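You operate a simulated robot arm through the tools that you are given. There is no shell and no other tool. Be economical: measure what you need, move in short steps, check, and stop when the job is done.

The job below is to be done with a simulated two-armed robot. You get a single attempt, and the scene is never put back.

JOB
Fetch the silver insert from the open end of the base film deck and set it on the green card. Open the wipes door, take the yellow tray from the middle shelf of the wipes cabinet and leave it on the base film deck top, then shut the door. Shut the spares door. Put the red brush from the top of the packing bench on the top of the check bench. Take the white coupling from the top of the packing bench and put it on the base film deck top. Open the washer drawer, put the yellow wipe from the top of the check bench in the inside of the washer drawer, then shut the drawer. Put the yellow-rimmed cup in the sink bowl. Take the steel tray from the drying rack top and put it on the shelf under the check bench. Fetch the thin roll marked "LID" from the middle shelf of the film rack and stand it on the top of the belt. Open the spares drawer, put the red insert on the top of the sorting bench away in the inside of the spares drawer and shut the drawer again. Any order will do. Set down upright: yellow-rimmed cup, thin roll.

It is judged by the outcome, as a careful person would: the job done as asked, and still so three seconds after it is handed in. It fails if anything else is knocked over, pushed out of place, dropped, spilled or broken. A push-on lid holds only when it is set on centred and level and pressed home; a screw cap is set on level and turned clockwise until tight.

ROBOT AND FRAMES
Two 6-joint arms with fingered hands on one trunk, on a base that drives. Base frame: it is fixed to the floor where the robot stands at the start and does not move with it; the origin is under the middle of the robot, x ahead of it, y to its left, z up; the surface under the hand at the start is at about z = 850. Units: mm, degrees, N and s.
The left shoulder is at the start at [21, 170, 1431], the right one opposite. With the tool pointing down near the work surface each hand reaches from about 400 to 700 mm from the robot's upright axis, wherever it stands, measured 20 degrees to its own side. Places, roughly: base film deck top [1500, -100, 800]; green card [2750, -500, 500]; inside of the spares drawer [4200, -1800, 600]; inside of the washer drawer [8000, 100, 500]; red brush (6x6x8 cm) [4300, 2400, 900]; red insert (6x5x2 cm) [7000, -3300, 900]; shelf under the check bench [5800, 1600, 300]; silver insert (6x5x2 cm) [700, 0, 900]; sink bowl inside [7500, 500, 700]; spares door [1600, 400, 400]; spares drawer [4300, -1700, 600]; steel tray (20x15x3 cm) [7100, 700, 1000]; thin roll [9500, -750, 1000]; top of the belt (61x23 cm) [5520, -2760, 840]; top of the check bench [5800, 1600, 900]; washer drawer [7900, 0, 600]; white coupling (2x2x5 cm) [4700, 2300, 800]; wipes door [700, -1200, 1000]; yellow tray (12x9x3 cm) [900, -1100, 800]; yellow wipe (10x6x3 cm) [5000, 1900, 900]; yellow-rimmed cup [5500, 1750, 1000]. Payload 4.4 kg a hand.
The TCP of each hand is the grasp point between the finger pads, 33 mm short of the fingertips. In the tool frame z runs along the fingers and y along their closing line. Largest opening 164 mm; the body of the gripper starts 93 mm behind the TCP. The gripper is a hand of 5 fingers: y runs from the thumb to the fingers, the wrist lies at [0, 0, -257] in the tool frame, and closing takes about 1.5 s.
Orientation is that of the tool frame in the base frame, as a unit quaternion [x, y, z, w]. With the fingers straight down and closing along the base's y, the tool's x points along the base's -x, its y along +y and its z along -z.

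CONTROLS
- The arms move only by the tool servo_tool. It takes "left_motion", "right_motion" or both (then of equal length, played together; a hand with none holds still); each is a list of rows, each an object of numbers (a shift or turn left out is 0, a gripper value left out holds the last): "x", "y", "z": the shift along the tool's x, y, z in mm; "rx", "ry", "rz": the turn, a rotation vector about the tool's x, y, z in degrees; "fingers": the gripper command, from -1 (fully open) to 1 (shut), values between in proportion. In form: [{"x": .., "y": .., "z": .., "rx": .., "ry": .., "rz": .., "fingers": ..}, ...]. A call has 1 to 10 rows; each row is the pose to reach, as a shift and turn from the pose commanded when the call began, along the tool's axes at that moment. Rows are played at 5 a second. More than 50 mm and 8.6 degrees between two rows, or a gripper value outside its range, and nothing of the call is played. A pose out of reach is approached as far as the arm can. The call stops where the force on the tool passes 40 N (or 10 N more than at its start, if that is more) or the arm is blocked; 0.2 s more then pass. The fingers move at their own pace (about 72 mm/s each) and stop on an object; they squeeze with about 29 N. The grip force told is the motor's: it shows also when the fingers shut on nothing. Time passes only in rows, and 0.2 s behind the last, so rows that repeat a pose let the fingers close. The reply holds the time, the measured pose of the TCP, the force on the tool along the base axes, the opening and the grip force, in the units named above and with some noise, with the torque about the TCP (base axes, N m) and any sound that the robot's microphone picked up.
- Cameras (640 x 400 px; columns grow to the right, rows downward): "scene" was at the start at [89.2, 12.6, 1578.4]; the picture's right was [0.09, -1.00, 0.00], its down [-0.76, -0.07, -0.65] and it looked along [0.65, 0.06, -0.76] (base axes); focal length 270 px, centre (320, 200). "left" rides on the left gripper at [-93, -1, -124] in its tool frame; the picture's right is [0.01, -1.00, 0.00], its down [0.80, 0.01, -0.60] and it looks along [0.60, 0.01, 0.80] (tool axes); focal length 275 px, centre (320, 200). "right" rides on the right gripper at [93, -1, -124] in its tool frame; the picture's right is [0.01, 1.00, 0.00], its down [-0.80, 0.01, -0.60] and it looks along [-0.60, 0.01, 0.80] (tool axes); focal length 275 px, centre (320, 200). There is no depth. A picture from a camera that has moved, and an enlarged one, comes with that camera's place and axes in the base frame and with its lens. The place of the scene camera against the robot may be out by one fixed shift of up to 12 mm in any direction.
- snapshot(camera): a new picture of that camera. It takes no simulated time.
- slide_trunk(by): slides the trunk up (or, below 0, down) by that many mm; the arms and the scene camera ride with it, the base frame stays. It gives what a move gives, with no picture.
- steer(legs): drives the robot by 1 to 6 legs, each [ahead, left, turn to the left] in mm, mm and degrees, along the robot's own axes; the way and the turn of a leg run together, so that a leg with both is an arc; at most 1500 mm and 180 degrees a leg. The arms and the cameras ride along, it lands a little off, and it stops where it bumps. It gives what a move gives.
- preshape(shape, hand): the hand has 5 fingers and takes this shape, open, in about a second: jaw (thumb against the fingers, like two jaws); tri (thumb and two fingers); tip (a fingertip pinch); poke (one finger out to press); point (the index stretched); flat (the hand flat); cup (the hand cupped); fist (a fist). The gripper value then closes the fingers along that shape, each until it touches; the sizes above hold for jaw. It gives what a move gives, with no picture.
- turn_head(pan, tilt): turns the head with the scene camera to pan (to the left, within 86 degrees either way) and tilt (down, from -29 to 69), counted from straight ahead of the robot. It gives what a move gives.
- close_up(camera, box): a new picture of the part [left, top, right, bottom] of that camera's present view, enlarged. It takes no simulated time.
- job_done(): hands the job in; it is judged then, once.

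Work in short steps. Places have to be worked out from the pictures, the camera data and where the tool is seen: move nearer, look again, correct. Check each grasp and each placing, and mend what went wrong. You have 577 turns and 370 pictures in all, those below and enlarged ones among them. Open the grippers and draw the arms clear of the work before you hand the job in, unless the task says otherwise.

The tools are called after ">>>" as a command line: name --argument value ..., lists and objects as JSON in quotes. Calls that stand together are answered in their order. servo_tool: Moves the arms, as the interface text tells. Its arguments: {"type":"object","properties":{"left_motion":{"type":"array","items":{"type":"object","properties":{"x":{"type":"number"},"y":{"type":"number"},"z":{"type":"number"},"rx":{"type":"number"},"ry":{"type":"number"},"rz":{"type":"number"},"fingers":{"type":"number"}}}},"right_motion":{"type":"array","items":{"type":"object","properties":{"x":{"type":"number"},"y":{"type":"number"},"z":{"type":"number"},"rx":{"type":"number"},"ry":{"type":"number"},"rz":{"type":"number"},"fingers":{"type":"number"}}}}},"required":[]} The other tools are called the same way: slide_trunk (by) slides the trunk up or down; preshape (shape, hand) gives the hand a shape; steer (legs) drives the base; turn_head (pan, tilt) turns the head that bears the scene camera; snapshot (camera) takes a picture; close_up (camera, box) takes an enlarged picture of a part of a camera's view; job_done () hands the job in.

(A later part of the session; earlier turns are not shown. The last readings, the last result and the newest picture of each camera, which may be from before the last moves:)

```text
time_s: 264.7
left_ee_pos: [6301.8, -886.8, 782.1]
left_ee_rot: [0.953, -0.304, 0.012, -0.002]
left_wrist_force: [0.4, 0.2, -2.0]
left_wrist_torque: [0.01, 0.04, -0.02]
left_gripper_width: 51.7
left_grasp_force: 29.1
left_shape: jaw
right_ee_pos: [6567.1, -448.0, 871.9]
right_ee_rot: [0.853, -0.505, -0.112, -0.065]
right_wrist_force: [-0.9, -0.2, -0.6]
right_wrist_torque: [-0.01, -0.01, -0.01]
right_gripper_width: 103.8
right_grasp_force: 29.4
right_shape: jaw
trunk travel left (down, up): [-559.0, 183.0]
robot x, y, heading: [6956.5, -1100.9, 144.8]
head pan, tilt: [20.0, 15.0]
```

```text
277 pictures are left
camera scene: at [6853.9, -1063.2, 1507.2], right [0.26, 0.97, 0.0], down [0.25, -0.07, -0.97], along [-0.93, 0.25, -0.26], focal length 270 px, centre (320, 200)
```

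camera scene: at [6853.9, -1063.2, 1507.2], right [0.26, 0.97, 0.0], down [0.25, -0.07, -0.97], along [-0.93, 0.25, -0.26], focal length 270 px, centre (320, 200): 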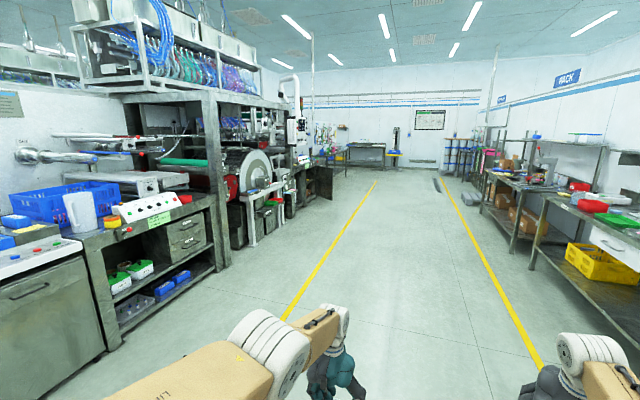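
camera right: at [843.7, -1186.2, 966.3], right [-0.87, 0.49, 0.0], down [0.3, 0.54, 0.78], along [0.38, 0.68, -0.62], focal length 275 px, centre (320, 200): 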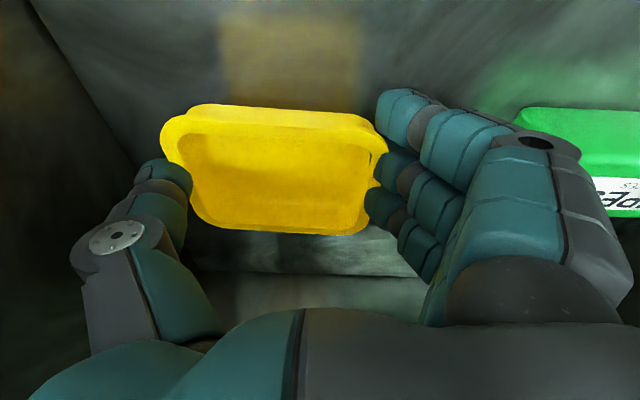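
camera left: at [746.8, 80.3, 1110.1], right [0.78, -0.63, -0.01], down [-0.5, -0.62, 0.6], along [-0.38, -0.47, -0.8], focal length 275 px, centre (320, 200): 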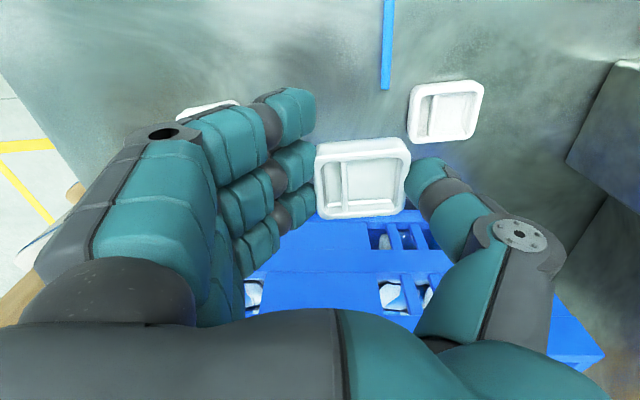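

I see the whole line; the open spares door is far along it. I drive to about a=2800.

>>> steer --legs '[[0, 0, 16], [1300, 0, 0], [1300, 0, 0], [1100, 0, 0], [0, 0, 60]]'

>>> turn_head --pan 10 --tilt 25

>>> snapshot --camera "scene"

```text
time_s: 286.2
left_ee_pos: [3118.9, -324.3, 783.5]
left_ee_rot: [0.945, 0.326, 0.008, -0.009]
left_wrist_force: [-0.1, 0.3, -1.9]
left_wrist_torque: [0.02, -0.03, 0.0]
left_gripper_width: 51.7
left_grasp_force: 29.1
left_shape: jaw
right_ee_pos: [2772.4, 54.7, 872.1]
right_ee_rot: [0.986, 0.105, -0.13, 0.014]
right_wrist_force: [-0.2, 0.1, 0.2]
right_wrist_torque: [0.02, -0.01, -0.01]
right_gripper_width: 103.6
right_grasp_force: 29.4
right_shape: jaw
trunk travel left (down, up): [-559.0, 183.0]
robot x, y, heading: [3510.0, 241.2, -141.8]
head pan, tilt: [20.0, 15.0]
```

```text
time_s: 286.9
left_ee_pos: [3118.7, -323.2, 781.4]
left_ee_rot: [0.945, 0.327, 0.009, -0.008]
left_wrist_force: [-0.1, 0.2, -1.5]
left_wrist_torque: [0.0, 0.0, 0.0]
left_gripper_width: 51.7
left_grasp_force: 29.1
left_shape: jaw
right_ee_pos: [2773.0, 55.3, 871.8]
right_ee_rot: [0.986, 0.106, -0.129, 0.015]
right_wrist_force: [0.4, 0.1, -0.4]
right_wrist_torque: [-0.02, -0.02, -0.02]
right_gripper_width: 103.6
right_grasp_force: 29.8
right_shape: jaw
trunk travel left (down, up): [-559.0, 183.0]
robot x, y, heading: [3509.3, 238.4, -141.6]
head pan, tilt: [10.0, 25.0]
```

```text
276 pictures are left
camera scene: at [3438.7, 168.2, 1491.1], right [-0.75, 0.66, 0.0], down [0.28, 0.32, -0.91], along [-0.6, -0.68, -0.42], focal length 270 px, centre (320, 200)
```

scene: 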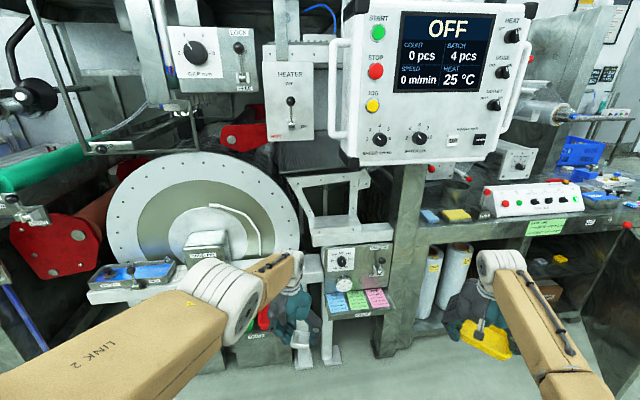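

The green card should be at the small ledge with cards ahead. I zoom in.

>>> close_up --camera "scene" --box '[280, 230, 420, 330]'

>>> close_up --camera "scene" --box '[400, 150, 640, 330]'

```text
4.00 times, centred on (350, 280) of scene
camera zoom: at [3438.7, 168.2, 1491.1], right [-0.75, 0.66, 0.0], down [0.28, 0.32, -0.91], along [-0.6, -0.68, -0.42], focal length 1082 px, centre (200, -120)
```

zoom: 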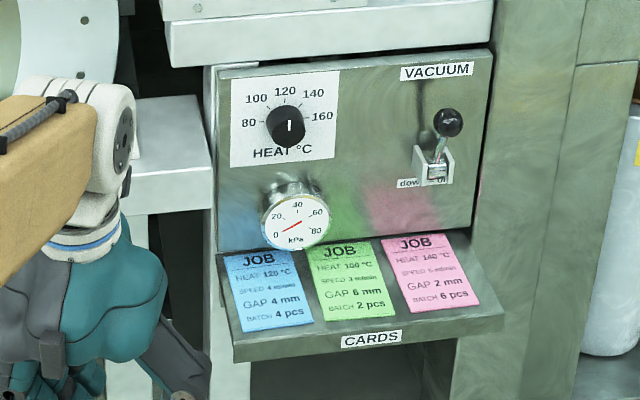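

```text
2.22 times, centred on (520, 240) of scene
camera zoom: at [3438.7, 168.2, 1491.1], right [-0.75, 0.66, 0.0], down [0.28, 0.32, -0.91], along [-0.6, -0.68, -0.42], focal length 601 px, centre (-124, 111)
```

zoom: 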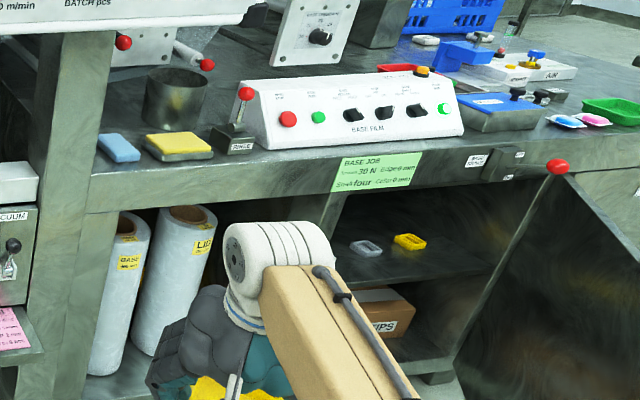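

The green card lies on a small "CARDS" ledge at about (2652, -449, 500). First I put the yellow tray on the deck, so I move right along the line and look at the deck top.

>>> steer --legs '[[0, -1000, 0], [0, 0, 21.6], [450, 0, 0]]'

>>> turn_head --pan -10 --tilt 30

>>> snapshot --camera "scene"

```text
time_s: 295.4
left_ee_pos: [2534.6, -40.5, 781.7]
left_ee_rot: [0.862, 0.507, 0.007, -0.01]
left_wrist_force: [0.3, -0.4, -1.5]
left_wrist_torque: [0.01, -0.01, 0.0]
left_gripper_width: 51.6
left_grasp_force: 28.9
left_shape: jaw
right_ee_pos: [2068.0, 175.9, 871.1]
right_ee_rot: [0.946, 0.299, -0.122, 0.04]
right_wrist_force: [-0.2, -0.4, -0.5]
right_wrist_torque: [0.01, -0.02, 0.0]
right_gripper_width: 91.4
right_grasp_force: 28.9
right_shape: jaw
trunk travel left (down, up): [-559.0, 183.0]
robot x, y, heading: [2675.9, 635.5, -118.6]
head pan, tilt: [10.0, 25.0]
```

```text
time_s: 296.3
left_ee_pos: [2534.7, -40.1, 783.4]
left_ee_rot: [0.862, 0.507, 0.007, -0.01]
left_wrist_force: [0.0, -0.8, -1.0]
left_wrist_torque: [0.0, -0.01, -0.03]
left_gripper_width: 51.7
left_grasp_force: 29.0
left_shape: jaw
right_ee_pos: [2069.9, 176.0, 872.5]
right_ee_rot: [0.945, 0.299, -0.124, 0.04]
right_wrist_force: [-0.4, 0.2, 0.0]
right_wrist_torque: [0.02, -0.03, -0.05]
right_gripper_width: 91.4
right_grasp_force: 28.6
right_shape: jaw
trunk travel left (down, up): [-559.0, 183.0]
robot x, y, heading: [2676.1, 633.4, -118.9]
head pan, tilt: [-10.0, 30.0]
```

```text
273 pictures are left
camera scene: at [2614.5, 554.7, 1483.1], right [-0.78, 0.63, 0.0], down [0.31, 0.39, -0.87], along [-0.54, -0.68, -0.5], focal length 270 px, centre (320, 200)
```

scene: 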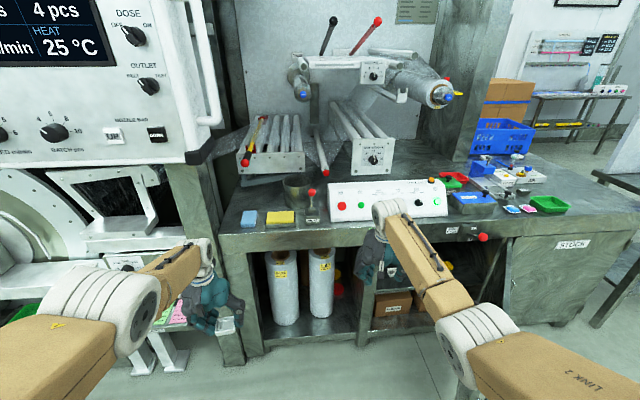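

The right grip width changed; I check the tray.

>>> snapshot --camera "right"

>>> close_up --camera "scene" --box '[220, 150, 640, 330]'

```text
272 pictures are left
camera right: at [2169.1, 246.4, 967.2], right [0.58, -0.81, 0.0], down [-0.5, -0.36, 0.79], along [-0.64, -0.46, -0.62], focal length 275 px, centre (320, 200)
```

right: 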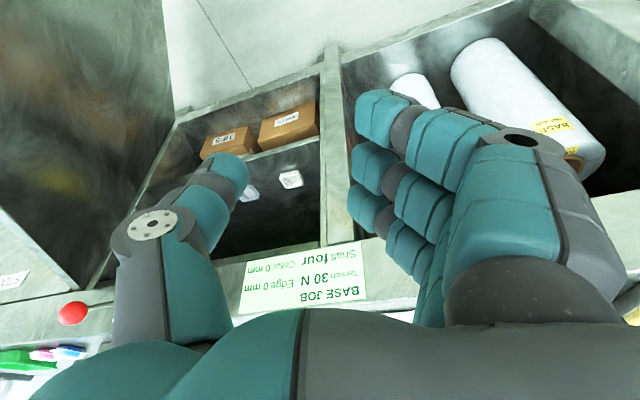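

```text
1.52 times, centred on (430, 240) of scene
camera zoom: at [2614.5, 554.7, 1483.1], right [-0.78, 0.63, 0.0], down [0.31, 0.39, -0.87], along [-0.54, -0.68, -0.5], focal length 412 px, centre (152, 139)
```

zoom: 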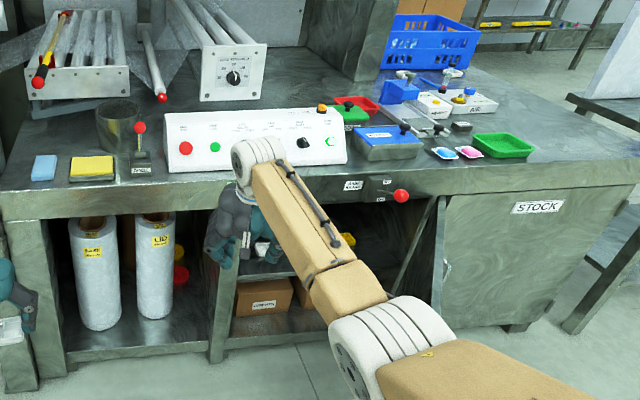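

The tray is no longer visible between the fingers. I look closely around the hand and the floor.

>>> close_up --camera "scene" --box '[340, 190, 480, 300]'

>>> turn_head --pan -5 --tilt 60

>>> snapshot --camera "scene"

```text
3.64 times, centred on (410, 245) of scene
camera zoom: at [2614.5, 554.7, 1483.1], right [-0.78, 0.63, 0.0], down [0.31, 0.39, -0.87], along [-0.54, -0.68, -0.5], focal length 984 px, centre (-7, 36)
```

zoom: 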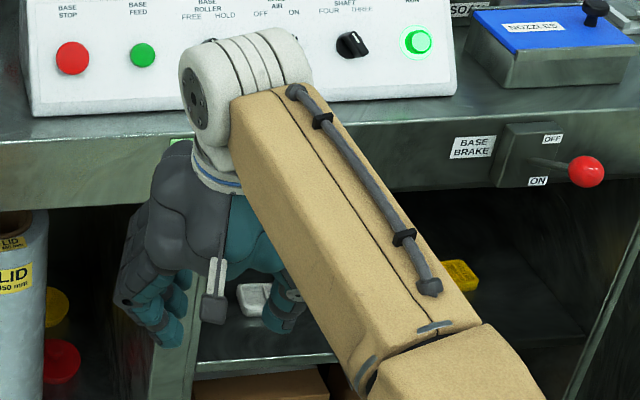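

```text
time_s: 297.2
left_ee_pos: [2533.7, -40.9, 783.4]
left_ee_rot: [0.862, 0.507, 0.007, -0.011]
left_wrist_force: [0.0, -0.3, -1.1]
left_wrist_torque: [0.01, -0.04, 0.03]
left_gripper_width: 51.8
left_grasp_force: 29.6
left_shape: jaw
right_ee_pos: [2070.7, 175.0, 871.0]
right_ee_rot: [0.945, 0.299, -0.123, 0.04]
right_wrist_force: [-0.2, 0.4, 0.4]
right_wrist_torque: [0.0, -0.02, 0.03]
right_gripper_width: 91.2
right_grasp_force: 29.3
right_shape: jaw
trunk travel left (down, up): [-559.0, 183.0]
robot x, y, heading: [2676.4, 628.1, -118.8]
head pan, tilt: [-5.0, 60.0]
```

```text
269 pictures are left
camera scene: at [2634.0, 570.0, 1441.0], right [-0.83, 0.56, 0.0], down [0.48, 0.72, -0.5], along [-0.28, -0.42, -0.87], focal length 270 px, centre (320, 200)
```

scene: 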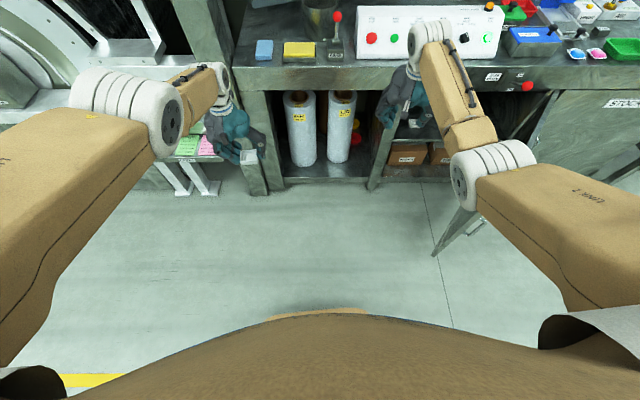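

>>> turn_head --pan -55 --tilt 45

>>> snapshot --camera "scene"

>>> turn_head --pan 60 --tilt 40

>>> snapshot --camera "scene"

```text
time_s: 298.4
left_ee_pos: [2534.8, -39.3, 781.9]
left_ee_rot: [0.862, 0.507, 0.008, -0.01]
left_wrist_force: [-0.3, -0.3, -1.0]
left_wrist_torque: [-0.03, -0.01, 0.02]
left_gripper_width: 51.7
left_grasp_force: 28.7
left_shape: jaw
right_ee_pos: [2069.8, 175.6, 872.9]
right_ee_rot: [0.946, 0.298, -0.123, 0.04]
right_wrist_force: [0.4, 0.5, -0.1]
right_wrist_torque: [0.0, 0.01, -0.01]
right_gripper_width: 91.1
right_grasp_force: 28.7
right_shape: jaw
trunk travel left (down, up): [-559.0, 183.0]
robot x, y, heading: [2674.9, 631.2, -118.7]
head pan, tilt: [-55.0, 45.0]
```

```text
268 pictures are left
camera scene: at [2590.3, 616.5, 1460.5], right [-0.11, 0.99, 0.0], down [0.7, 0.08, -0.71], along [-0.7, -0.08, -0.71], focal length 270 px, centre (320, 200)
```

scene: 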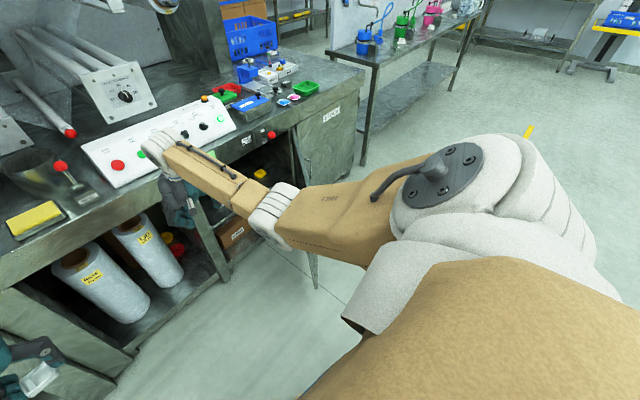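

```text
time_s: 300.3
left_ee_pos: [2534.7, -38.9, 782.9]
left_ee_rot: [0.862, 0.506, 0.007, -0.01]
left_wrist_force: [-0.3, -0.2, -0.4]
left_wrist_torque: [-0.01, -0.02, 0.02]
left_gripper_width: 52.0
left_grasp_force: 28.7
left_shape: jaw
right_ee_pos: [2069.9, 176.0, 872.7]
right_ee_rot: [0.945, 0.299, -0.123, 0.039]
right_wrist_force: [0.2, -0.5, -0.5]
right_wrist_torque: [0.02, -0.04, -0.01]
right_gripper_width: 91.0
right_grasp_force: 29.2
right_shape: jaw
trunk travel left (down, up): [-559.0, 183.0]
robot x, y, heading: [2674.6, 635.9, -118.5]
head pan, tilt: [60.0, 40.0]
```

```text
267 pictures are left
camera scene: at [2715.2, 552.7, 1467.7], right [-0.86, -0.52, 0.0], down [-0.33, 0.55, -0.77], along [0.4, -0.65, -0.64], focal length 270 px, centre (320, 200)
```

scene: 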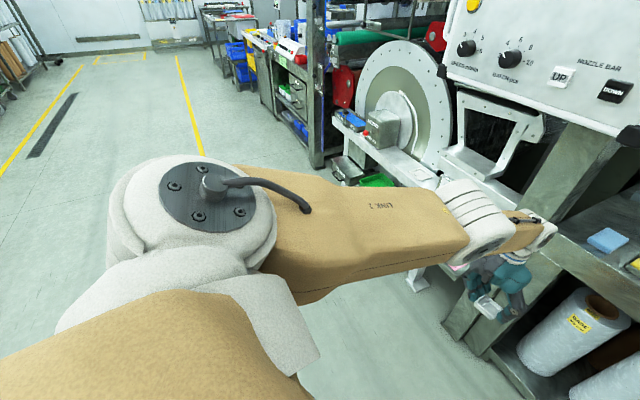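

Not on the visible floor. I back the robot away a bit and look again with the wrist camera.

>>> steer --legs '[[-200, 0, 0]]'

>>> snapshot --camera "right"

>>> turn_head --pan -15 --tilt 45

>>> snapshot --camera "scene"

```text
time_s: 301.9
left_ee_pos: [2623.7, 133.3, 783.7]
left_ee_rot: [0.864, 0.504, 0.006, -0.01]
left_wrist_force: [-0.4, 0.8, -1.1]
left_wrist_torque: [-0.04, 0.01, 0.01]
left_gripper_width: 51.6
left_grasp_force: 28.6
left_shape: jaw
right_ee_pos: [2161.5, 351.6, 873.7]
right_ee_rot: [0.946, 0.296, -0.124, 0.04]
right_wrist_force: [0.5, -0.2, 0.5]
right_wrist_torque: [-0.02, 0.03, 0.01]
right_gripper_width: 91.2
right_grasp_force: 29.5
right_shape: jaw
trunk travel left (down, up): [-559.0, 183.0]
robot x, y, heading: [2769.8, 805.0, -119.3]
head pan, tilt: [60.0, 40.0]
```

```text
266 pictures are left
camera right: at [2261.7, 421.9, 968.1], right [0.58, -0.82, 0.0], down [-0.5, -0.36, 0.79], along [-0.64, -0.45, -0.62], focal length 275 px, centre (320, 200)
```

right: 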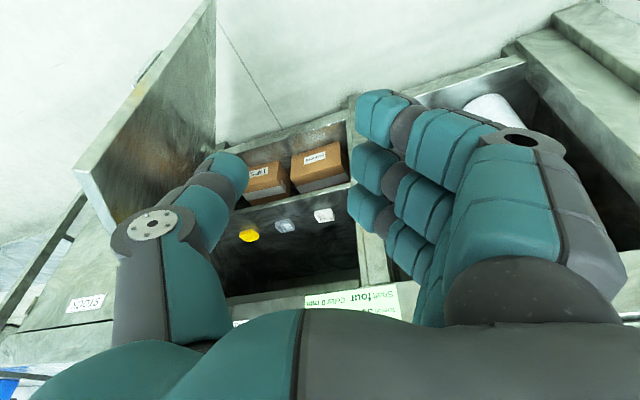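

```text
time_s: 303.4
left_ee_pos: [2625.4, 133.0, 783.0]
left_ee_rot: [0.864, 0.504, 0.006, -0.009]
left_wrist_force: [-0.2, -0.1, 0.3]
left_wrist_torque: [-0.02, -0.03, 0.03]
left_gripper_width: 51.6
left_grasp_force: 29.2
left_shape: jaw
right_ee_pos: [2161.8, 350.7, 872.5]
right_ee_rot: [0.947, 0.295, -0.123, 0.039]
right_wrist_force: [0.4, 0.1, 0.0]
right_wrist_torque: [0.02, -0.02, 0.0]
right_gripper_width: 91.3
right_grasp_force: 29.4
right_shape: jaw
trunk travel left (down, up): [-559.0, 183.0]
robot x, y, heading: [2771.8, 804.5, -119.0]
head pan, tilt: [-15.0, 45.0]
```

```text
265 pictures are left
camera scene: at [2709.1, 738.2, 1460.5], right [-0.72, 0.7, 0.0], down [0.49, 0.51, -0.71], along [-0.49, -0.51, -0.71], focal length 270 px, centre (320, 200)
```

scene: 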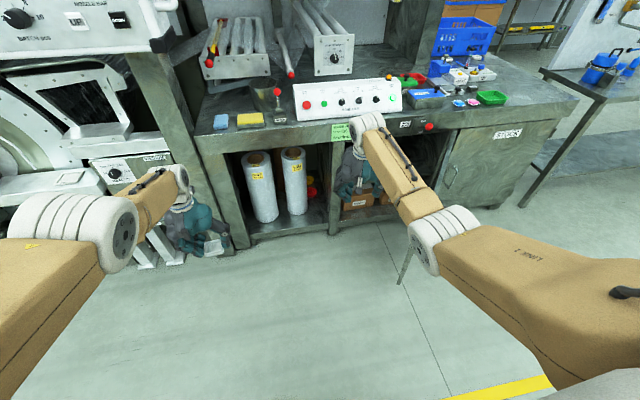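

>>> turn_head --pan -86 --tilt 50

>>> snapshot --camera "scene"

>>> turn_head --pan 35 --tilt 60

>>> snapshot --camera "scene"

>>> snapshot --camera "left"

```text
time_s: 304.8
left_ee_pos: [2625.2, 132.8, 782.3]
left_ee_rot: [0.864, 0.504, 0.006, -0.01]
left_wrist_force: [0.6, 0.7, -0.6]
left_wrist_torque: [-0.02, -0.03, -0.01]
left_gripper_width: 51.6
left_grasp_force: 29.8
left_shape: jaw
right_ee_pos: [2160.9, 352.1, 871.5]
right_ee_rot: [0.946, 0.296, -0.123, 0.039]
right_wrist_force: [-0.1, -0.2, 0.2]
right_wrist_torque: [0.02, 0.0, -0.01]
right_gripper_width: 91.5
right_grasp_force: 28.5
right_shape: jaw
trunk travel left (down, up): [-559.0, 183.0]
robot x, y, heading: [2772.6, 802.8, -119.5]
head pan, tilt: [-85.9, 50.0]
```

```text
264 pictures are left
camera scene: at [2696.0, 829.2, 1453.6], right [0.42, 0.91, 0.0], down [0.69, -0.32, -0.64], along [-0.58, 0.27, -0.77], focal length 270 px, centre (320, 200)
```

scene: 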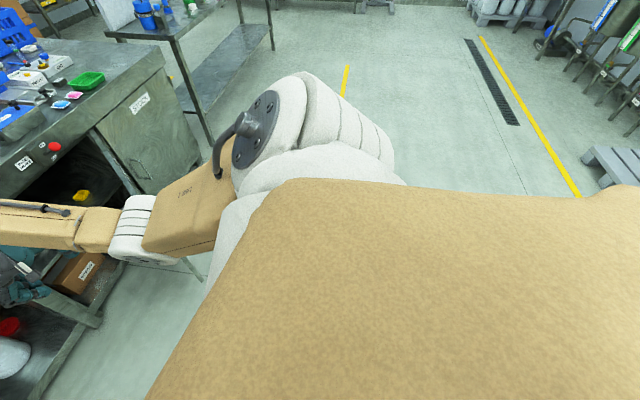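

```text
time_s: 306.8
left_ee_pos: [2624.2, 131.3, 783.4]
left_ee_rot: [0.864, 0.504, 0.006, -0.01]
left_wrist_force: [0.1, 0.2, -1.2]
left_wrist_torque: [-0.04, 0.02, -0.02]
left_gripper_width: 51.9
left_grasp_force: 28.8
left_shape: jaw
right_ee_pos: [2161.0, 352.1, 872.3]
right_ee_rot: [0.946, 0.296, -0.124, 0.04]
right_wrist_force: [0.9, 0.8, 0.7]
right_wrist_torque: [0.01, 0.02, 0.0]
right_gripper_width: 91.0
right_grasp_force: 28.9
right_shape: jaw
trunk travel left (down, up): [-559.0, 183.0]
robot x, y, heading: [2772.9, 805.3, -118.9]
head pan, tilt: [35.0, 60.0]
```

```text
263 pictures are left
camera scene: at [2772.5, 730.3, 1441.0], right [-0.99, -0.1, 0.0], down [-0.09, 0.86, -0.5], along [0.05, -0.5, -0.87], focal length 270 px, centre (320, 200)
```

scene: 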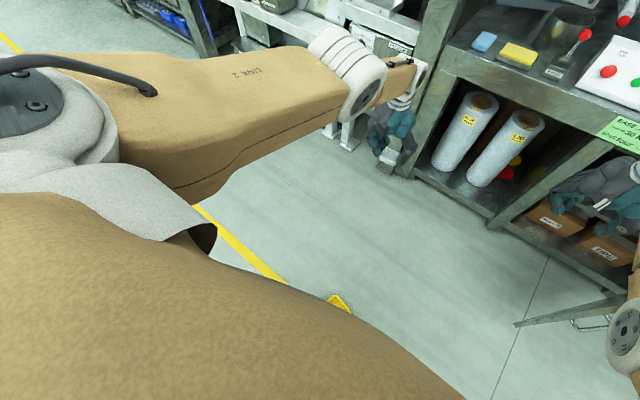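

```text
262 pictures are left
camera left: at [2577.8, 49.2, 905.3], right [-0.86, 0.5, 0.01], down [0.4, 0.68, 0.62], along [0.3, 0.54, -0.79], focal length 275 px, centre (320, 200)
```

left: 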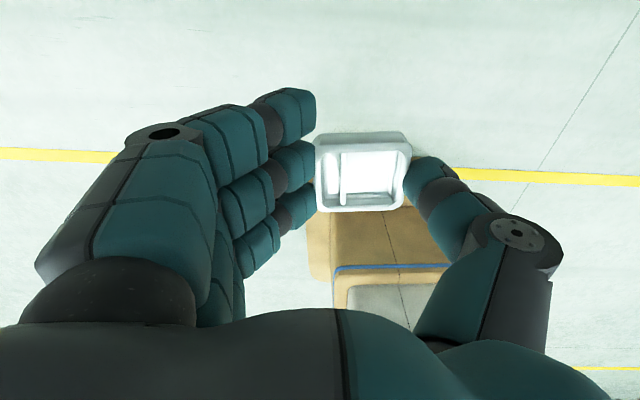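

Found it: the yellow tray fell to the floor, about 316 mm ahead of the robot. I back off 350 so the right hand can pick it up, and look at it.

>>> steer --legs '[[-350, 0, 0]]'

>>> turn_head --pan 0 --tilt 55

>>> snapshot --camera "scene"

```text
time_s: 309.1
left_ee_pos: [2792.4, 437.0, 783.8]
left_ee_rot: [0.865, 0.502, 0.007, -0.01]
left_wrist_force: [-0.5, 0.4, -0.4]
left_wrist_torque: [-0.05, 0.01, -0.03]
left_gripper_width: 51.5
left_grasp_force: 29.1
left_shape: jaw
right_ee_pos: [2329.2, 657.0, 873.6]
right_ee_rot: [0.947, 0.293, -0.125, 0.04]
right_wrist_force: [0.8, 0.5, -0.7]
right_wrist_torque: [0.01, -0.02, 0.01]
right_gripper_width: 91.0
right_grasp_force: 29.1
right_shape: jaw
trunk travel left (down, up): [-559.0, 183.0]
robot x, y, heading: [2944.0, 1104.0, -119.7]
head pan, tilt: [35.0, 60.0]
```

```text
time_s: 310.1
left_ee_pos: [2792.9, 436.8, 783.0]
left_ee_rot: [0.865, 0.502, 0.006, -0.01]
left_wrist_force: [-0.2, -0.2, -1.2]
left_wrist_torque: [0.03, -0.02, -0.02]
left_gripper_width: 51.8
left_grasp_force: 29.0
left_shape: jaw
right_ee_pos: [2329.2, 656.4, 871.2]
right_ee_rot: [0.947, 0.294, -0.123, 0.039]
right_wrist_force: [0.1, -1.0, 0.6]
right_wrist_torque: [-0.01, 0.0, -0.03]
right_gripper_width: 91.2
right_grasp_force: 28.8
right_shape: jaw
trunk travel left (down, up): [-559.0, 183.0]
robot x, y, heading: [2942.3, 1107.4, -119.2]
head pan, tilt: [0.0, 55.0]
```

```text
261 pictures are left
camera scene: at [2900.3, 1036.7, 1447.0], right [-0.87, 0.49, 0.0], down [0.4, 0.71, -0.57], along [-0.28, -0.5, -0.82], focal length 270 px, centre (320, 200)
```

scene: 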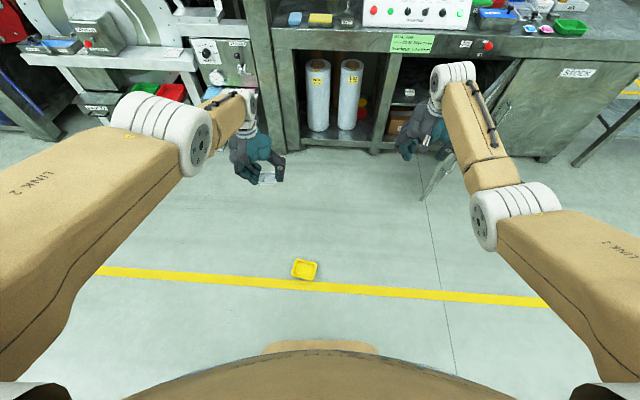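

The tray is upright on the floor at (2712, 529). I straighten and open the right hand, sidestep left so that the tray lies in front of it, and lower the trunk.

>>> servo_tool --right_motion '[{"x": 38, "y": 7, "z": -10, "ry": 3.8, "rz": -2.8, "fingers": -1}, {"x": 76, "y": 14, "z": -20, "ry": 7.5, "rz": -5.5}, {"x": 115, "y": 22, "z": -31, "ry": 11.3, "rz": -8.3}, {"x": 153, "y": 29, "z": -41, "ry": 15, "rz": -11}, {"x": 153, "y": 29, "z": -41, "ry": 15, "rz": -11}]'

>>> steer --legs '[[0, 300, 0]]'

>>> slide_trunk --by -450

>>> snapshot --camera "right"

>>> snapshot --camera "scene"

```text
time_s: 311.3
left_ee_pos: [2791.8, 436.6, 782.8]
left_ee_rot: [0.865, 0.502, 0.007, -0.01]
left_wrist_force: [0.0, 0.4, -1.9]
left_wrist_torque: [-0.02, -0.04, 0.01]
left_gripper_width: 51.6
left_grasp_force: 28.6
left_shape: jaw
right_ee_pos: [2477.5, 721.5, 870.9]
right_ee_rot: [0.922, 0.386, -0.002, -0.011]
right_wrist_force: [-0.1, -0.5, -0.4]
right_wrist_torque: [-0.01, -0.03, 0.0]
right_gripper_width: 163.8
right_grasp_force: 0.2
right_shape: jaw
trunk travel left (down, up): [-559.0, 183.0]
robot x, y, heading: [2943.0, 1107.0, -119.4]
head pan, tilt: [0.0, 55.0]
```

```text
time_s: 313.4
left_ee_pos: [3065.5, 282.8, 782.5]
left_ee_rot: [0.864, 0.503, 0.006, -0.011]
left_wrist_force: [0.2, -0.3, -1.1]
left_wrist_torque: [0.01, 0.03, 0.03]
left_gripper_width: 52.2
left_grasp_force: 29.0
left_shape: jaw
right_ee_pos: [2750.0, 567.8, 872.6]
right_ee_rot: [0.923, 0.386, -0.002, -0.011]
right_wrist_force: [0.6, -0.8, -0.2]
right_wrist_torque: [0.04, 0.03, -0.04]
right_gripper_width: 163.8
right_grasp_force: 0.1
right_shape: jaw
trunk travel left (down, up): [-559.0, 183.0]
robot x, y, heading: [3215.4, 951.6, -119.4]
head pan, tilt: [0.0, 55.0]
```

```text
refused: -450 is not a number from -400 to 400
```

```text
260 pictures are left
camera right: at [2817.1, 632.1, 995.6], right [0.72, -0.69, -0.02], down [-0.55, -0.59, 0.6], along [-0.43, -0.42, -0.8], focal length 275 px, centre (320, 200)
```

right: 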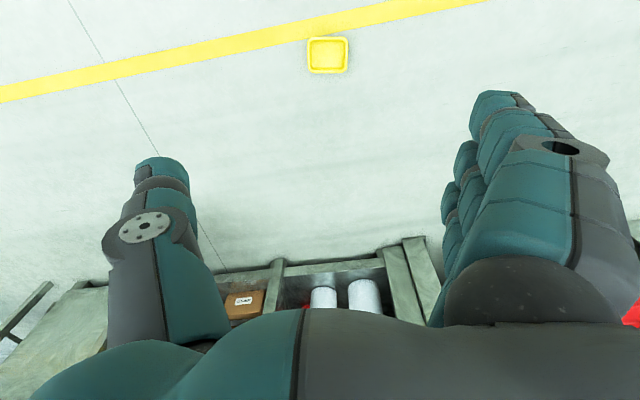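

```text
259 pictures are left
camera scene: at [3173.7, 882.8, 1447.0], right [-0.87, 0.49, 0.0], down [0.4, 0.71, -0.57], along [-0.28, -0.5, -0.82], focal length 270 px, centre (320, 200)
```

scene: 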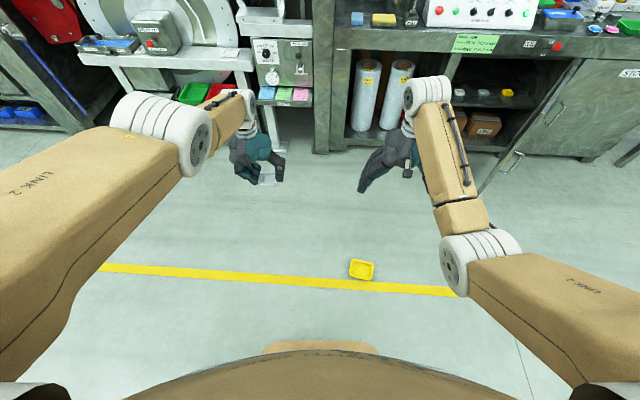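

The tray is nearly under the right hand and square with it. I lower the trunk in two steps.

>>> slide_trunk --by -400

>>> slide_trunk --by -150

>>> snapshot --camera "right"

```text
time_s: 317.2
left_ee_pos: [3105.1, 354.1, 240.4]
left_ee_rot: [0.857, 0.498, 0.113, -0.072]
left_wrist_force: [-0.2, -0.5, 0.1]
left_wrist_torque: [-0.08, -0.02, 0.03]
left_gripper_width: 51.6
left_grasp_force: 29.1
left_shape: jaw
right_ee_pos: [2769.4, 604.3, 380.1]
right_ee_rot: [0.918, 0.384, 0.069, -0.066]
right_wrist_force: [-0.3, 0.0, 0.2]
right_wrist_torque: [0.05, 0.02, 0.02]
right_gripper_width: 163.8
right_grasp_force: 0.2
right_shape: jaw
trunk travel left (down, up): [-159.0, 583.0]
robot x, y, heading: [3209.1, 953.3, -119.2]
head pan, tilt: [0.0, 55.0]
```

```text
time_s: 318.5
left_ee_pos: [3140.9, 415.3, 50.9]
left_ee_rot: [0.843, 0.493, 0.185, -0.113]
left_wrist_force: [2.0, 3.5, 24.0]
left_wrist_torque: [-0.57, 0.12, 0.04]
left_gripper_width: 53.6
left_grasp_force: 28.9
left_shape: jaw
right_ee_pos: [2794.5, 648.9, 193.5]
right_ee_rot: [0.908, 0.382, 0.13, -0.114]
right_wrist_force: [-0.4, 0.2, -0.3]
right_wrist_torque: [-0.01, 0.0, -0.01]
right_gripper_width: 164.1
right_grasp_force: 0.0
right_shape: jaw
trunk travel left (down, up): [-38.0, 704.0]
robot x, y, heading: [3219.7, 951.7, -119.5]
head pan, tilt: [0.0, 55.0]
stopped: the force on the tool passed its limit at 78 N (the readings are from after the stop); the commanded pose is now the measured one
```

```text
258 pictures are left
camera right: at [2838.7, 672.1, 339.5], right [0.73, -0.68, -0.1], down [-0.62, -0.72, 0.3], along [-0.28, -0.16, -0.95], focal length 275 px, centre (320, 200)
```

right: 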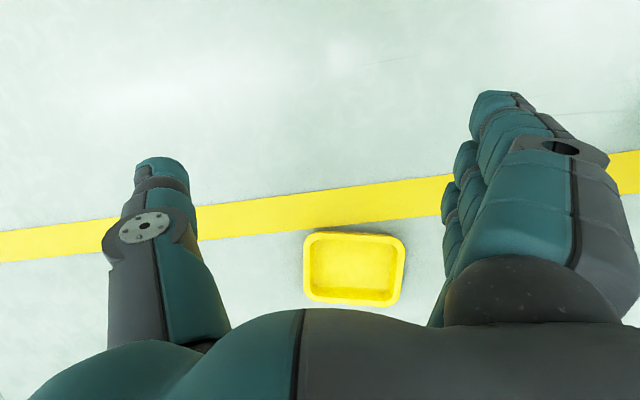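

The left hand touched the floor; I raise the trunk 60 and check the insert.

>>> slide_trunk --by 60

>>> snapshot --camera "left"

>>> snapshot --camera "scene"

```text
time_s: 319.5
left_ee_pos: [3125.7, 384.4, 142.8]
left_ee_rot: [0.85, 0.495, 0.155, -0.093]
left_wrist_force: [-0.2, -0.2, -1.6]
left_wrist_torque: [-0.03, 0.01, 0.01]
left_gripper_width: 51.8
left_grasp_force: 29.1
left_shape: jaw
right_ee_pos: [2795.3, 648.1, 251.8]
right_ee_rot: [0.907, 0.382, 0.132, -0.116]
right_wrist_force: [0.1, 0.1, 0.4]
right_wrist_torque: [0.02, 0.02, -0.05]
right_gripper_width: 164.0
right_grasp_force: 0.1
right_shape: jaw
trunk travel left (down, up): [-98.0, 644.0]
robot x, y, heading: [3212.4, 948.1, -119.5]
head pan, tilt: [0.0, 55.0]
```

```text
257 pictures are left
camera left: at [3060.3, 270.6, 225.3], right [-0.87, 0.5, 0.01], down [0.28, 0.46, 0.84], along [0.42, 0.73, -0.54], focal length 275 px, centre (320, 200)
```

left: 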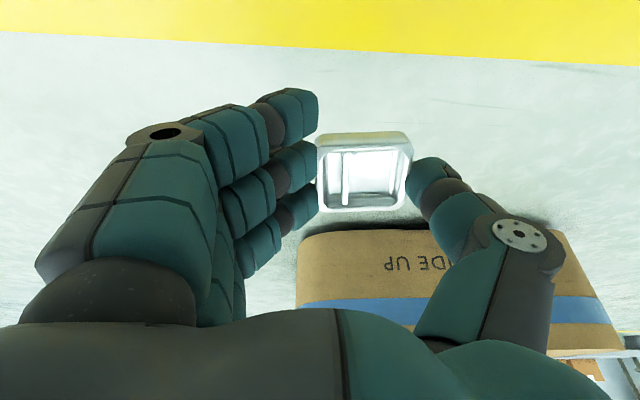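

```text
256 pictures are left
camera scene: at [3114.8, 780.2, 976.4], right [-0.87, 0.49, 0.0], down [0.4, 0.71, -0.57], along [-0.28, -0.5, -0.82], focal length 270 px, centre (320, 200)
```

scene: 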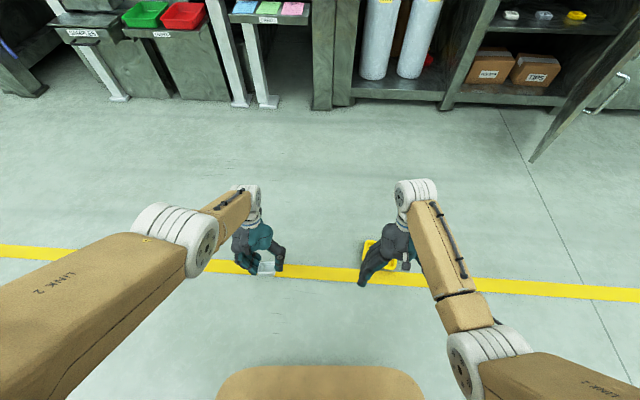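

I level the right hand and bring it above the tray at z≈150.

>>> servo_tool --right_motion '[{"x": -44, "y": 10, "z": 10, "rx": -1.5, "ry": -4.8, "rz": -0.4}, {"x": -88, "y": 19, "z": 20, "rx": -3, "ry": -9.6, "rz": -0.8}, {"x": -131, "y": 29, "z": 30, "rx": -4.5, "ry": -14.4, "rz": -1.2}, {"x": -175, "y": 39, "z": 41, "rx": -6.1, "ry": -19.2, "rz": -1.6}, {"x": -175, "y": 39, "z": 41, "rx": -6.1, "ry": -19.2, "rz": -1.6}]'

>>> snapshot --camera "right"

```text
time_s: 320.7
left_ee_pos: [3123.9, 382.7, 141.3]
left_ee_rot: [0.849, 0.496, 0.153, -0.093]
left_wrist_force: [-0.1, 0.4, -1.3]
left_wrist_torque: [-0.04, -0.01, -0.01]
left_gripper_width: 51.9
left_grasp_force: 29.5
left_shape: jaw
right_ee_pos: [2711.9, 519.9, 151.3]
right_ee_rot: [0.916, 0.401, -0.001, 0.001]
right_wrist_force: [0.3, -0.2, 0.0]
right_wrist_torque: [-0.01, 0.0, -0.02]
right_gripper_width: 163.8
right_grasp_force: 0.1
right_shape: jaw
trunk travel left (down, up): [-98.0, 644.0]
robot x, y, heading: [3216.9, 951.2, -119.4]
head pan, tilt: [0.0, 55.0]
```

```text
255 pictures are left
camera right: at [2775.0, 588.4, 274.8], right [0.74, -0.67, 0.0], down [-0.54, -0.59, 0.6], along [-0.4, -0.45, -0.8], focal length 275 px, centre (320, 200)
```

right: 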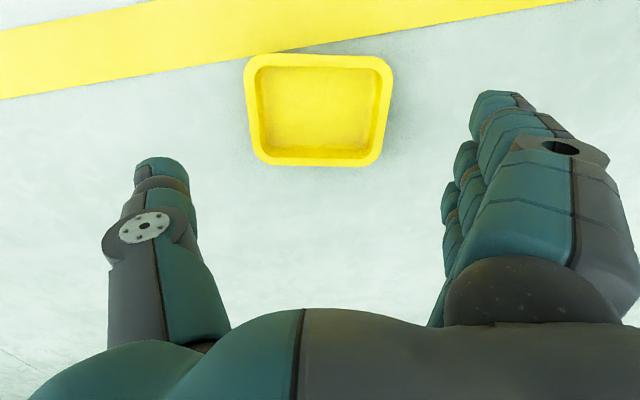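

Aligned squarely. I descend to z≈42 and close on the tray.

>>> servo_tool --right_motion '[{"x": 7, "z": 40}, {"x": 7, "z": 80}, {"x": 7, "z": 108}, {"x": 7, "z": 108}]'

>>> servo_tool --right_motion '[{"fingers": 0}, {"fingers": 0.4}, {"fingers": 0.8}, {"fingers": 1}, {"fingers": 1}, {"fingers": 1}]'

>>> snapshot --camera "right"

```text
time_s: 321.7
left_ee_pos: [3124.5, 383.6, 141.8]
left_ee_rot: [0.85, 0.496, 0.153, -0.093]
left_wrist_force: [-0.6, 0.3, -1.1]
left_wrist_torque: [-0.04, -0.01, -0.01]
left_gripper_width: 51.8
left_grasp_force: 29.2
left_shape: jaw
right_ee_pos: [2715.8, 538.8, 98.7]
right_ee_rot: [0.916, 0.401, -0.001, 0.001]
right_wrist_force: [-0.2, -0.1, 0.4]
right_wrist_torque: [0.02, 0.0, 0.02]
right_gripper_width: 164.0
right_grasp_force: 0.0
right_shape: jaw
right hand out of reach, approached as far as the arm can: row 2, 3, 4
trunk travel left (down, up): [-98.0, 644.0]
robot x, y, heading: [3209.5, 954.6, -119.3]
head pan, tilt: [0.0, 55.0]
```

```text
time_s: 323.1
left_ee_pos: [3124.7, 383.5, 141.5]
left_ee_rot: [0.849, 0.496, 0.153, -0.094]
left_wrist_force: [-0.5, -0.8, -1.3]
left_wrist_torque: [-0.04, -0.03, 0.0]
left_gripper_width: 52.0
left_grasp_force: 28.9
left_shape: jaw
right_ee_pos: [2717.6, 537.9, 97.8]
right_ee_rot: [0.916, 0.4, -0.001, 0.001]
right_wrist_force: [-1.6, 0.3, 0.5]
right_wrist_torque: [0.01, -0.01, -0.01]
right_gripper_width: 0.0
right_grasp_force: 7.3
right_shape: jaw
trunk travel left (down, up): [-98.0, 644.0]
robot x, y, heading: [3213.1, 950.0, -119.6]
head pan, tilt: [0.0, 55.0]
```

```text
254 pictures are left
camera right: at [2779.4, 606.8, 221.6], right [0.74, -0.67, 0.0], down [-0.54, -0.59, 0.6], along [-0.4, -0.45, -0.8], focal length 275 px, centre (320, 200)
```

right: 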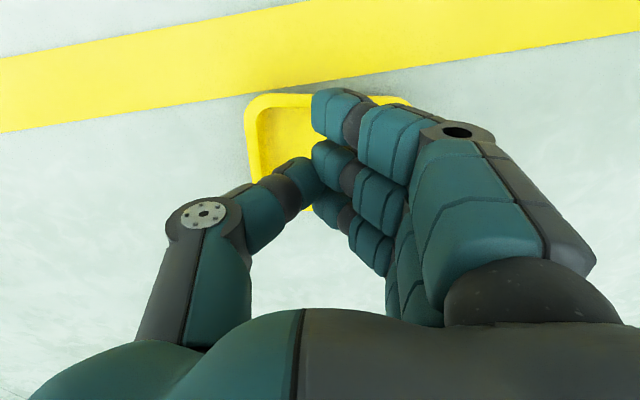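

Out of reach at z 98; nothing gripped. I reopen, raise the left hand for safety, then lower the trunk further.

>>> servo_tool --right_motion '[{"fingers": -1, "z": -10}, {"fingers": -1, "z": -10}, {"fingers": -1, "z": -10}, {"fingers": -1, "z": -10}, {"fingers": -1, "z": -10}, {"fingers": -1, "z": -10}, {"fingers": -1, "z": -10}]' --left_motion '[{"z": -20}, {"z": -40}, {"z": -60}, {"z": -80}, {"z": -100}, {"z": -100}, {"z": -100}]'

>>> slide_trunk --by -60

>>> snapshot --camera "right"

```text
time_s: 324.7
left_ee_pos: [3096.6, 331.9, 222.5]
left_ee_rot: [0.849, 0.497, 0.154, -0.094]
left_wrist_force: [0.4, -0.1, -1.7]
left_wrist_torque: [-0.04, -0.04, 0.01]
left_gripper_width: 51.9
left_grasp_force: 29.6
left_shape: jaw
left hand out of reach, approached as far as the arm can: row 1, 2, 3, 4, 5, 6, 7
right_ee_pos: [2718.3, 538.2, 107.5]
right_ee_rot: [0.916, 0.401, 0.0, 0.001]
right_wrist_force: [1.0, 0.0, -0.4]
right_wrist_torque: [-0.01, -0.03, -0.01]
right_gripper_width: 163.9
right_grasp_force: 0.1
right_shape: jaw
trunk travel left (down, up): [-98.0, 644.0]
robot x, y, heading: [3212.6, 952.0, -119.3]
head pan, tilt: [0.0, 55.0]
```

```text
time_s: 325.7
left_ee_pos: [3108.8, 359.9, 121.3]
left_ee_rot: [0.843, 0.491, 0.188, -0.113]
left_wrist_force: [0.2, 0.1, -0.8]
left_wrist_torque: [-0.04, -0.03, 0.04]
left_gripper_width: 51.9
left_grasp_force: 29.2
left_shape: jaw
right_ee_pos: [2720.2, 539.5, 49.9]
right_ee_rot: [0.916, 0.4, 0.0, 0.001]
right_wrist_force: [0.1, -0.2, 0.7]
right_wrist_torque: [-0.01, 0.0, 0.01]
right_gripper_width: 163.8
right_grasp_force: 0.0
right_shape: jaw
trunk travel left (down, up): [-38.0, 704.0]
robot x, y, heading: [3213.1, 951.4, -119.3]
head pan, tilt: [0.0, 55.0]
```

```text
253 pictures are left
camera right: at [2783.0, 607.9, 173.2], right [0.74, -0.67, 0.0], down [-0.54, -0.59, 0.6], along [-0.4, -0.45, -0.8], focal length 275 px, centre (320, 200)
```

right: 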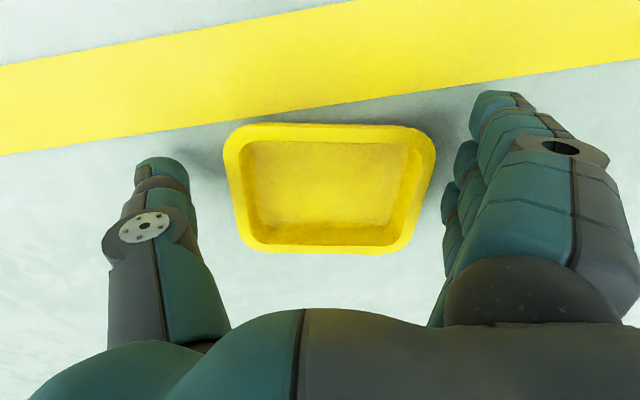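

Nearly set: I shift 12 mm forward, 8 sideways, and 6 down, then close.

>>> servo_tool --right_motion '[{"x": -11, "y": 8, "z": 0}, {"x": -11, "y": 8, "z": 6}, {"x": -11, "y": 8, "z": 6, "fingers": 0}, {"x": -11, "y": 8, "z": 6, "fingers": 0.5}, {"x": -11, "y": 8, "z": 6, "fingers": 1}, {"x": -11, "y": 8, "z": 6, "fingers": 1}, {"x": -11, "y": 8, "z": 6, "fingers": 1}]'

>>> snapshot --camera "right"

```text
time_s: 327.3
left_ee_pos: [3109.6, 359.2, 119.8]
left_ee_rot: [0.842, 0.492, 0.19, -0.114]
left_wrist_force: [-0.2, -0.6, -1.0]
left_wrist_torque: [-0.04, -0.05, 0.02]
left_gripper_width: 52.2
left_grasp_force: 29.1
left_shape: jaw
right_ee_pos: [2718.8, 527.8, 44.5]
right_ee_rot: [0.917, 0.4, 0.0, 0.001]
right_wrist_force: [-1.1, 0.5, 1.0]
right_wrist_torque: [0.08, 0.14, 0.04]
right_gripper_width: 108.4
right_grasp_force: 28.5
right_shape: jaw
trunk travel left (down, up): [-38.0, 704.0]
robot x, y, heading: [3214.0, 951.9, -119.4]
head pan, tilt: [0.0, 55.0]
```

```text
252 pictures are left
camera right: at [2782.3, 595.0, 167.3], right [0.74, -0.67, 0.0], down [-0.54, -0.59, 0.6], along [-0.4, -0.45, -0.8], focal length 275 px, centre (320, 200)
```

right: 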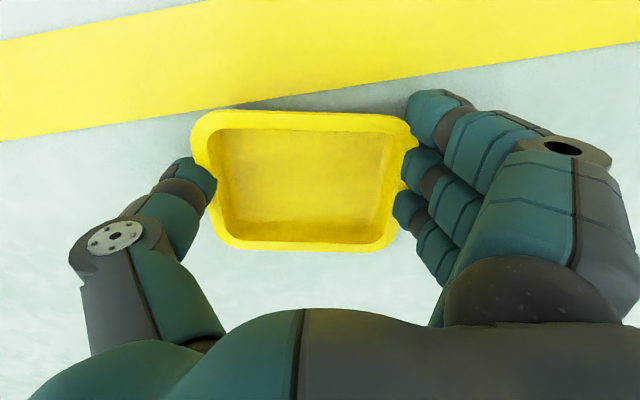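

Firm grip this time. I raise the trunk in steps and verify.

>>> slide_trunk --by 80

>>> slide_trunk --by 400

>>> slide_trunk --by 150

>>> snapshot --camera "right"

>>> turn_head --pan -30 --tilt 35

>>> snapshot --camera "scene"

```text
time_s: 328.5
left_ee_pos: [3090.7, 324.1, 251.9]
left_ee_rot: [0.851, 0.497, 0.146, -0.088]
left_wrist_force: [0.1, 0.2, -1.9]
left_wrist_torque: [0.02, -0.01, 0.02]
left_gripper_width: 52.0
left_grasp_force: 29.4
left_shape: jaw
right_ee_pos: [2707.1, 508.0, 146.1]
right_ee_rot: [0.917, 0.399, -0.017, 0.014]
right_wrist_force: [0.3, -0.2, -0.6]
right_wrist_torque: [0.0, 0.0, 0.05]
right_gripper_width: 108.3
right_grasp_force: 28.9
right_shape: jaw
trunk travel left (down, up): [-118.0, 624.0]
robot x, y, heading: [3214.3, 954.6, -119.3]
head pan, tilt: [0.0, 55.0]
```

```text
time_s: 332.3
left_ee_pos: [3051.7, 254.5, 832.0]
left_ee_rot: [0.864, 0.503, 0.019, -0.014]
left_wrist_force: [-0.3, -0.9, -1.8]
left_wrist_torque: [0.0, -0.01, 0.0]
left_gripper_width: 52.1
left_grasp_force: 29.2
left_shape: jaw
right_ee_pos: [2652.9, 411.5, 740.4]
right_ee_rot: [0.903, 0.394, -0.135, 0.103]
right_wrist_force: [0.1, -0.3, -0.7]
right_wrist_torque: [-0.01, -0.04, 0.0]
right_gripper_width: 108.3
right_grasp_force: 29.1
right_shape: jaw
trunk travel left (down, up): [-518.0, 224.0]
robot x, y, heading: [3211.8, 956.1, -119.5]
head pan, tilt: [0.0, 55.0]
```

```text
time_s: 334.1
left_ee_pos: [3050.7, 252.5, 989.2]
left_ee_rot: [0.863, 0.504, 0.014, -0.011]
left_wrist_force: [0.5, 1.0, -1.3]
left_wrist_torque: [-0.01, -0.06, 0.02]
left_gripper_width: 52.4
left_grasp_force: 28.6
left_shape: jaw
right_ee_pos: [2653.0, 409.8, 897.3]
right_ee_rot: [0.902, 0.394, -0.14, 0.105]
right_wrist_force: [-0.7, 0.2, -0.7]
right_wrist_torque: [0.02, -0.02, 0.0]
right_gripper_width: 108.2
right_grasp_force: 29.0
right_shape: jaw
trunk travel left (down, up): [-668.0, 74.0]
robot x, y, heading: [3212.8, 953.9, -119.4]
head pan, tilt: [0.0, 55.0]
```

```text
251 pictures are left
camera right: at [2734.3, 511.4, 982.0], right [0.75, -0.66, 0.08], down [-0.41, -0.37, 0.83], along [-0.52, -0.65, -0.55], focal length 275 px, centre (320, 200)
```

right: 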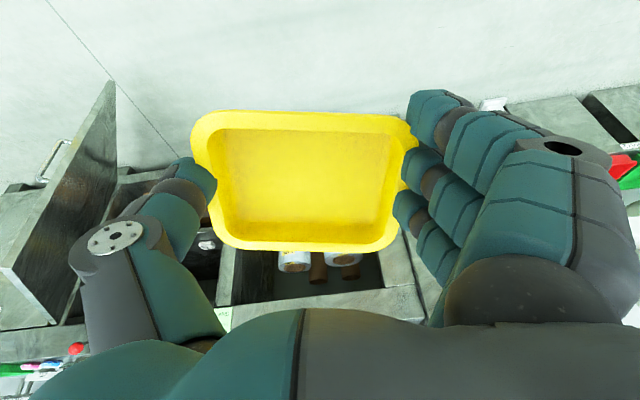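

```text
time_s: 335.0
left_ee_pos: [3050.9, 252.7, 991.1]
left_ee_rot: [0.864, 0.504, 0.014, -0.011]
left_wrist_force: [0.6, 0.0, -1.0]
left_wrist_torque: [-0.02, 0.01, -0.01]
left_gripper_width: 52.0
left_grasp_force: 29.0
left_shape: jaw
right_ee_pos: [2653.7, 409.9, 897.2]
right_ee_rot: [0.902, 0.394, -0.14, 0.106]
right_wrist_force: [-0.5, -0.7, -0.4]
right_wrist_torque: [0.0, -0.02, -0.02]
right_gripper_width: 108.4
right_grasp_force: 28.6
right_shape: jaw
trunk travel left (down, up): [-668.0, 74.0]
robot x, y, heading: [3212.4, 951.0, -119.5]
head pan, tilt: [-30.0, 35.0]
```

```text
250 pictures are left
camera scene: at [3133.5, 903.2, 1584.3], right [-0.51, 0.86, 0.0], down [0.49, 0.29, -0.82], along [-0.7, -0.42, -0.57], focal length 270 px, centre (320, 200)
```

scene: 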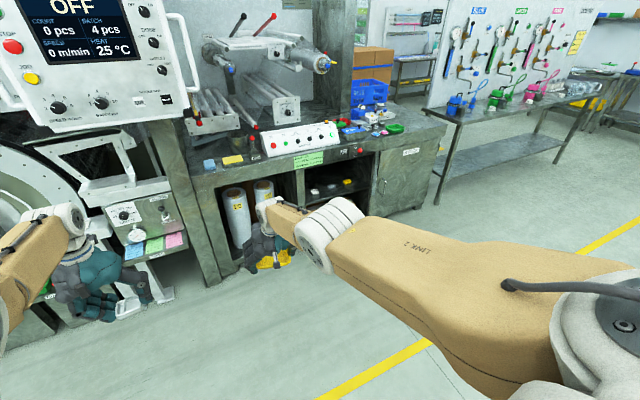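

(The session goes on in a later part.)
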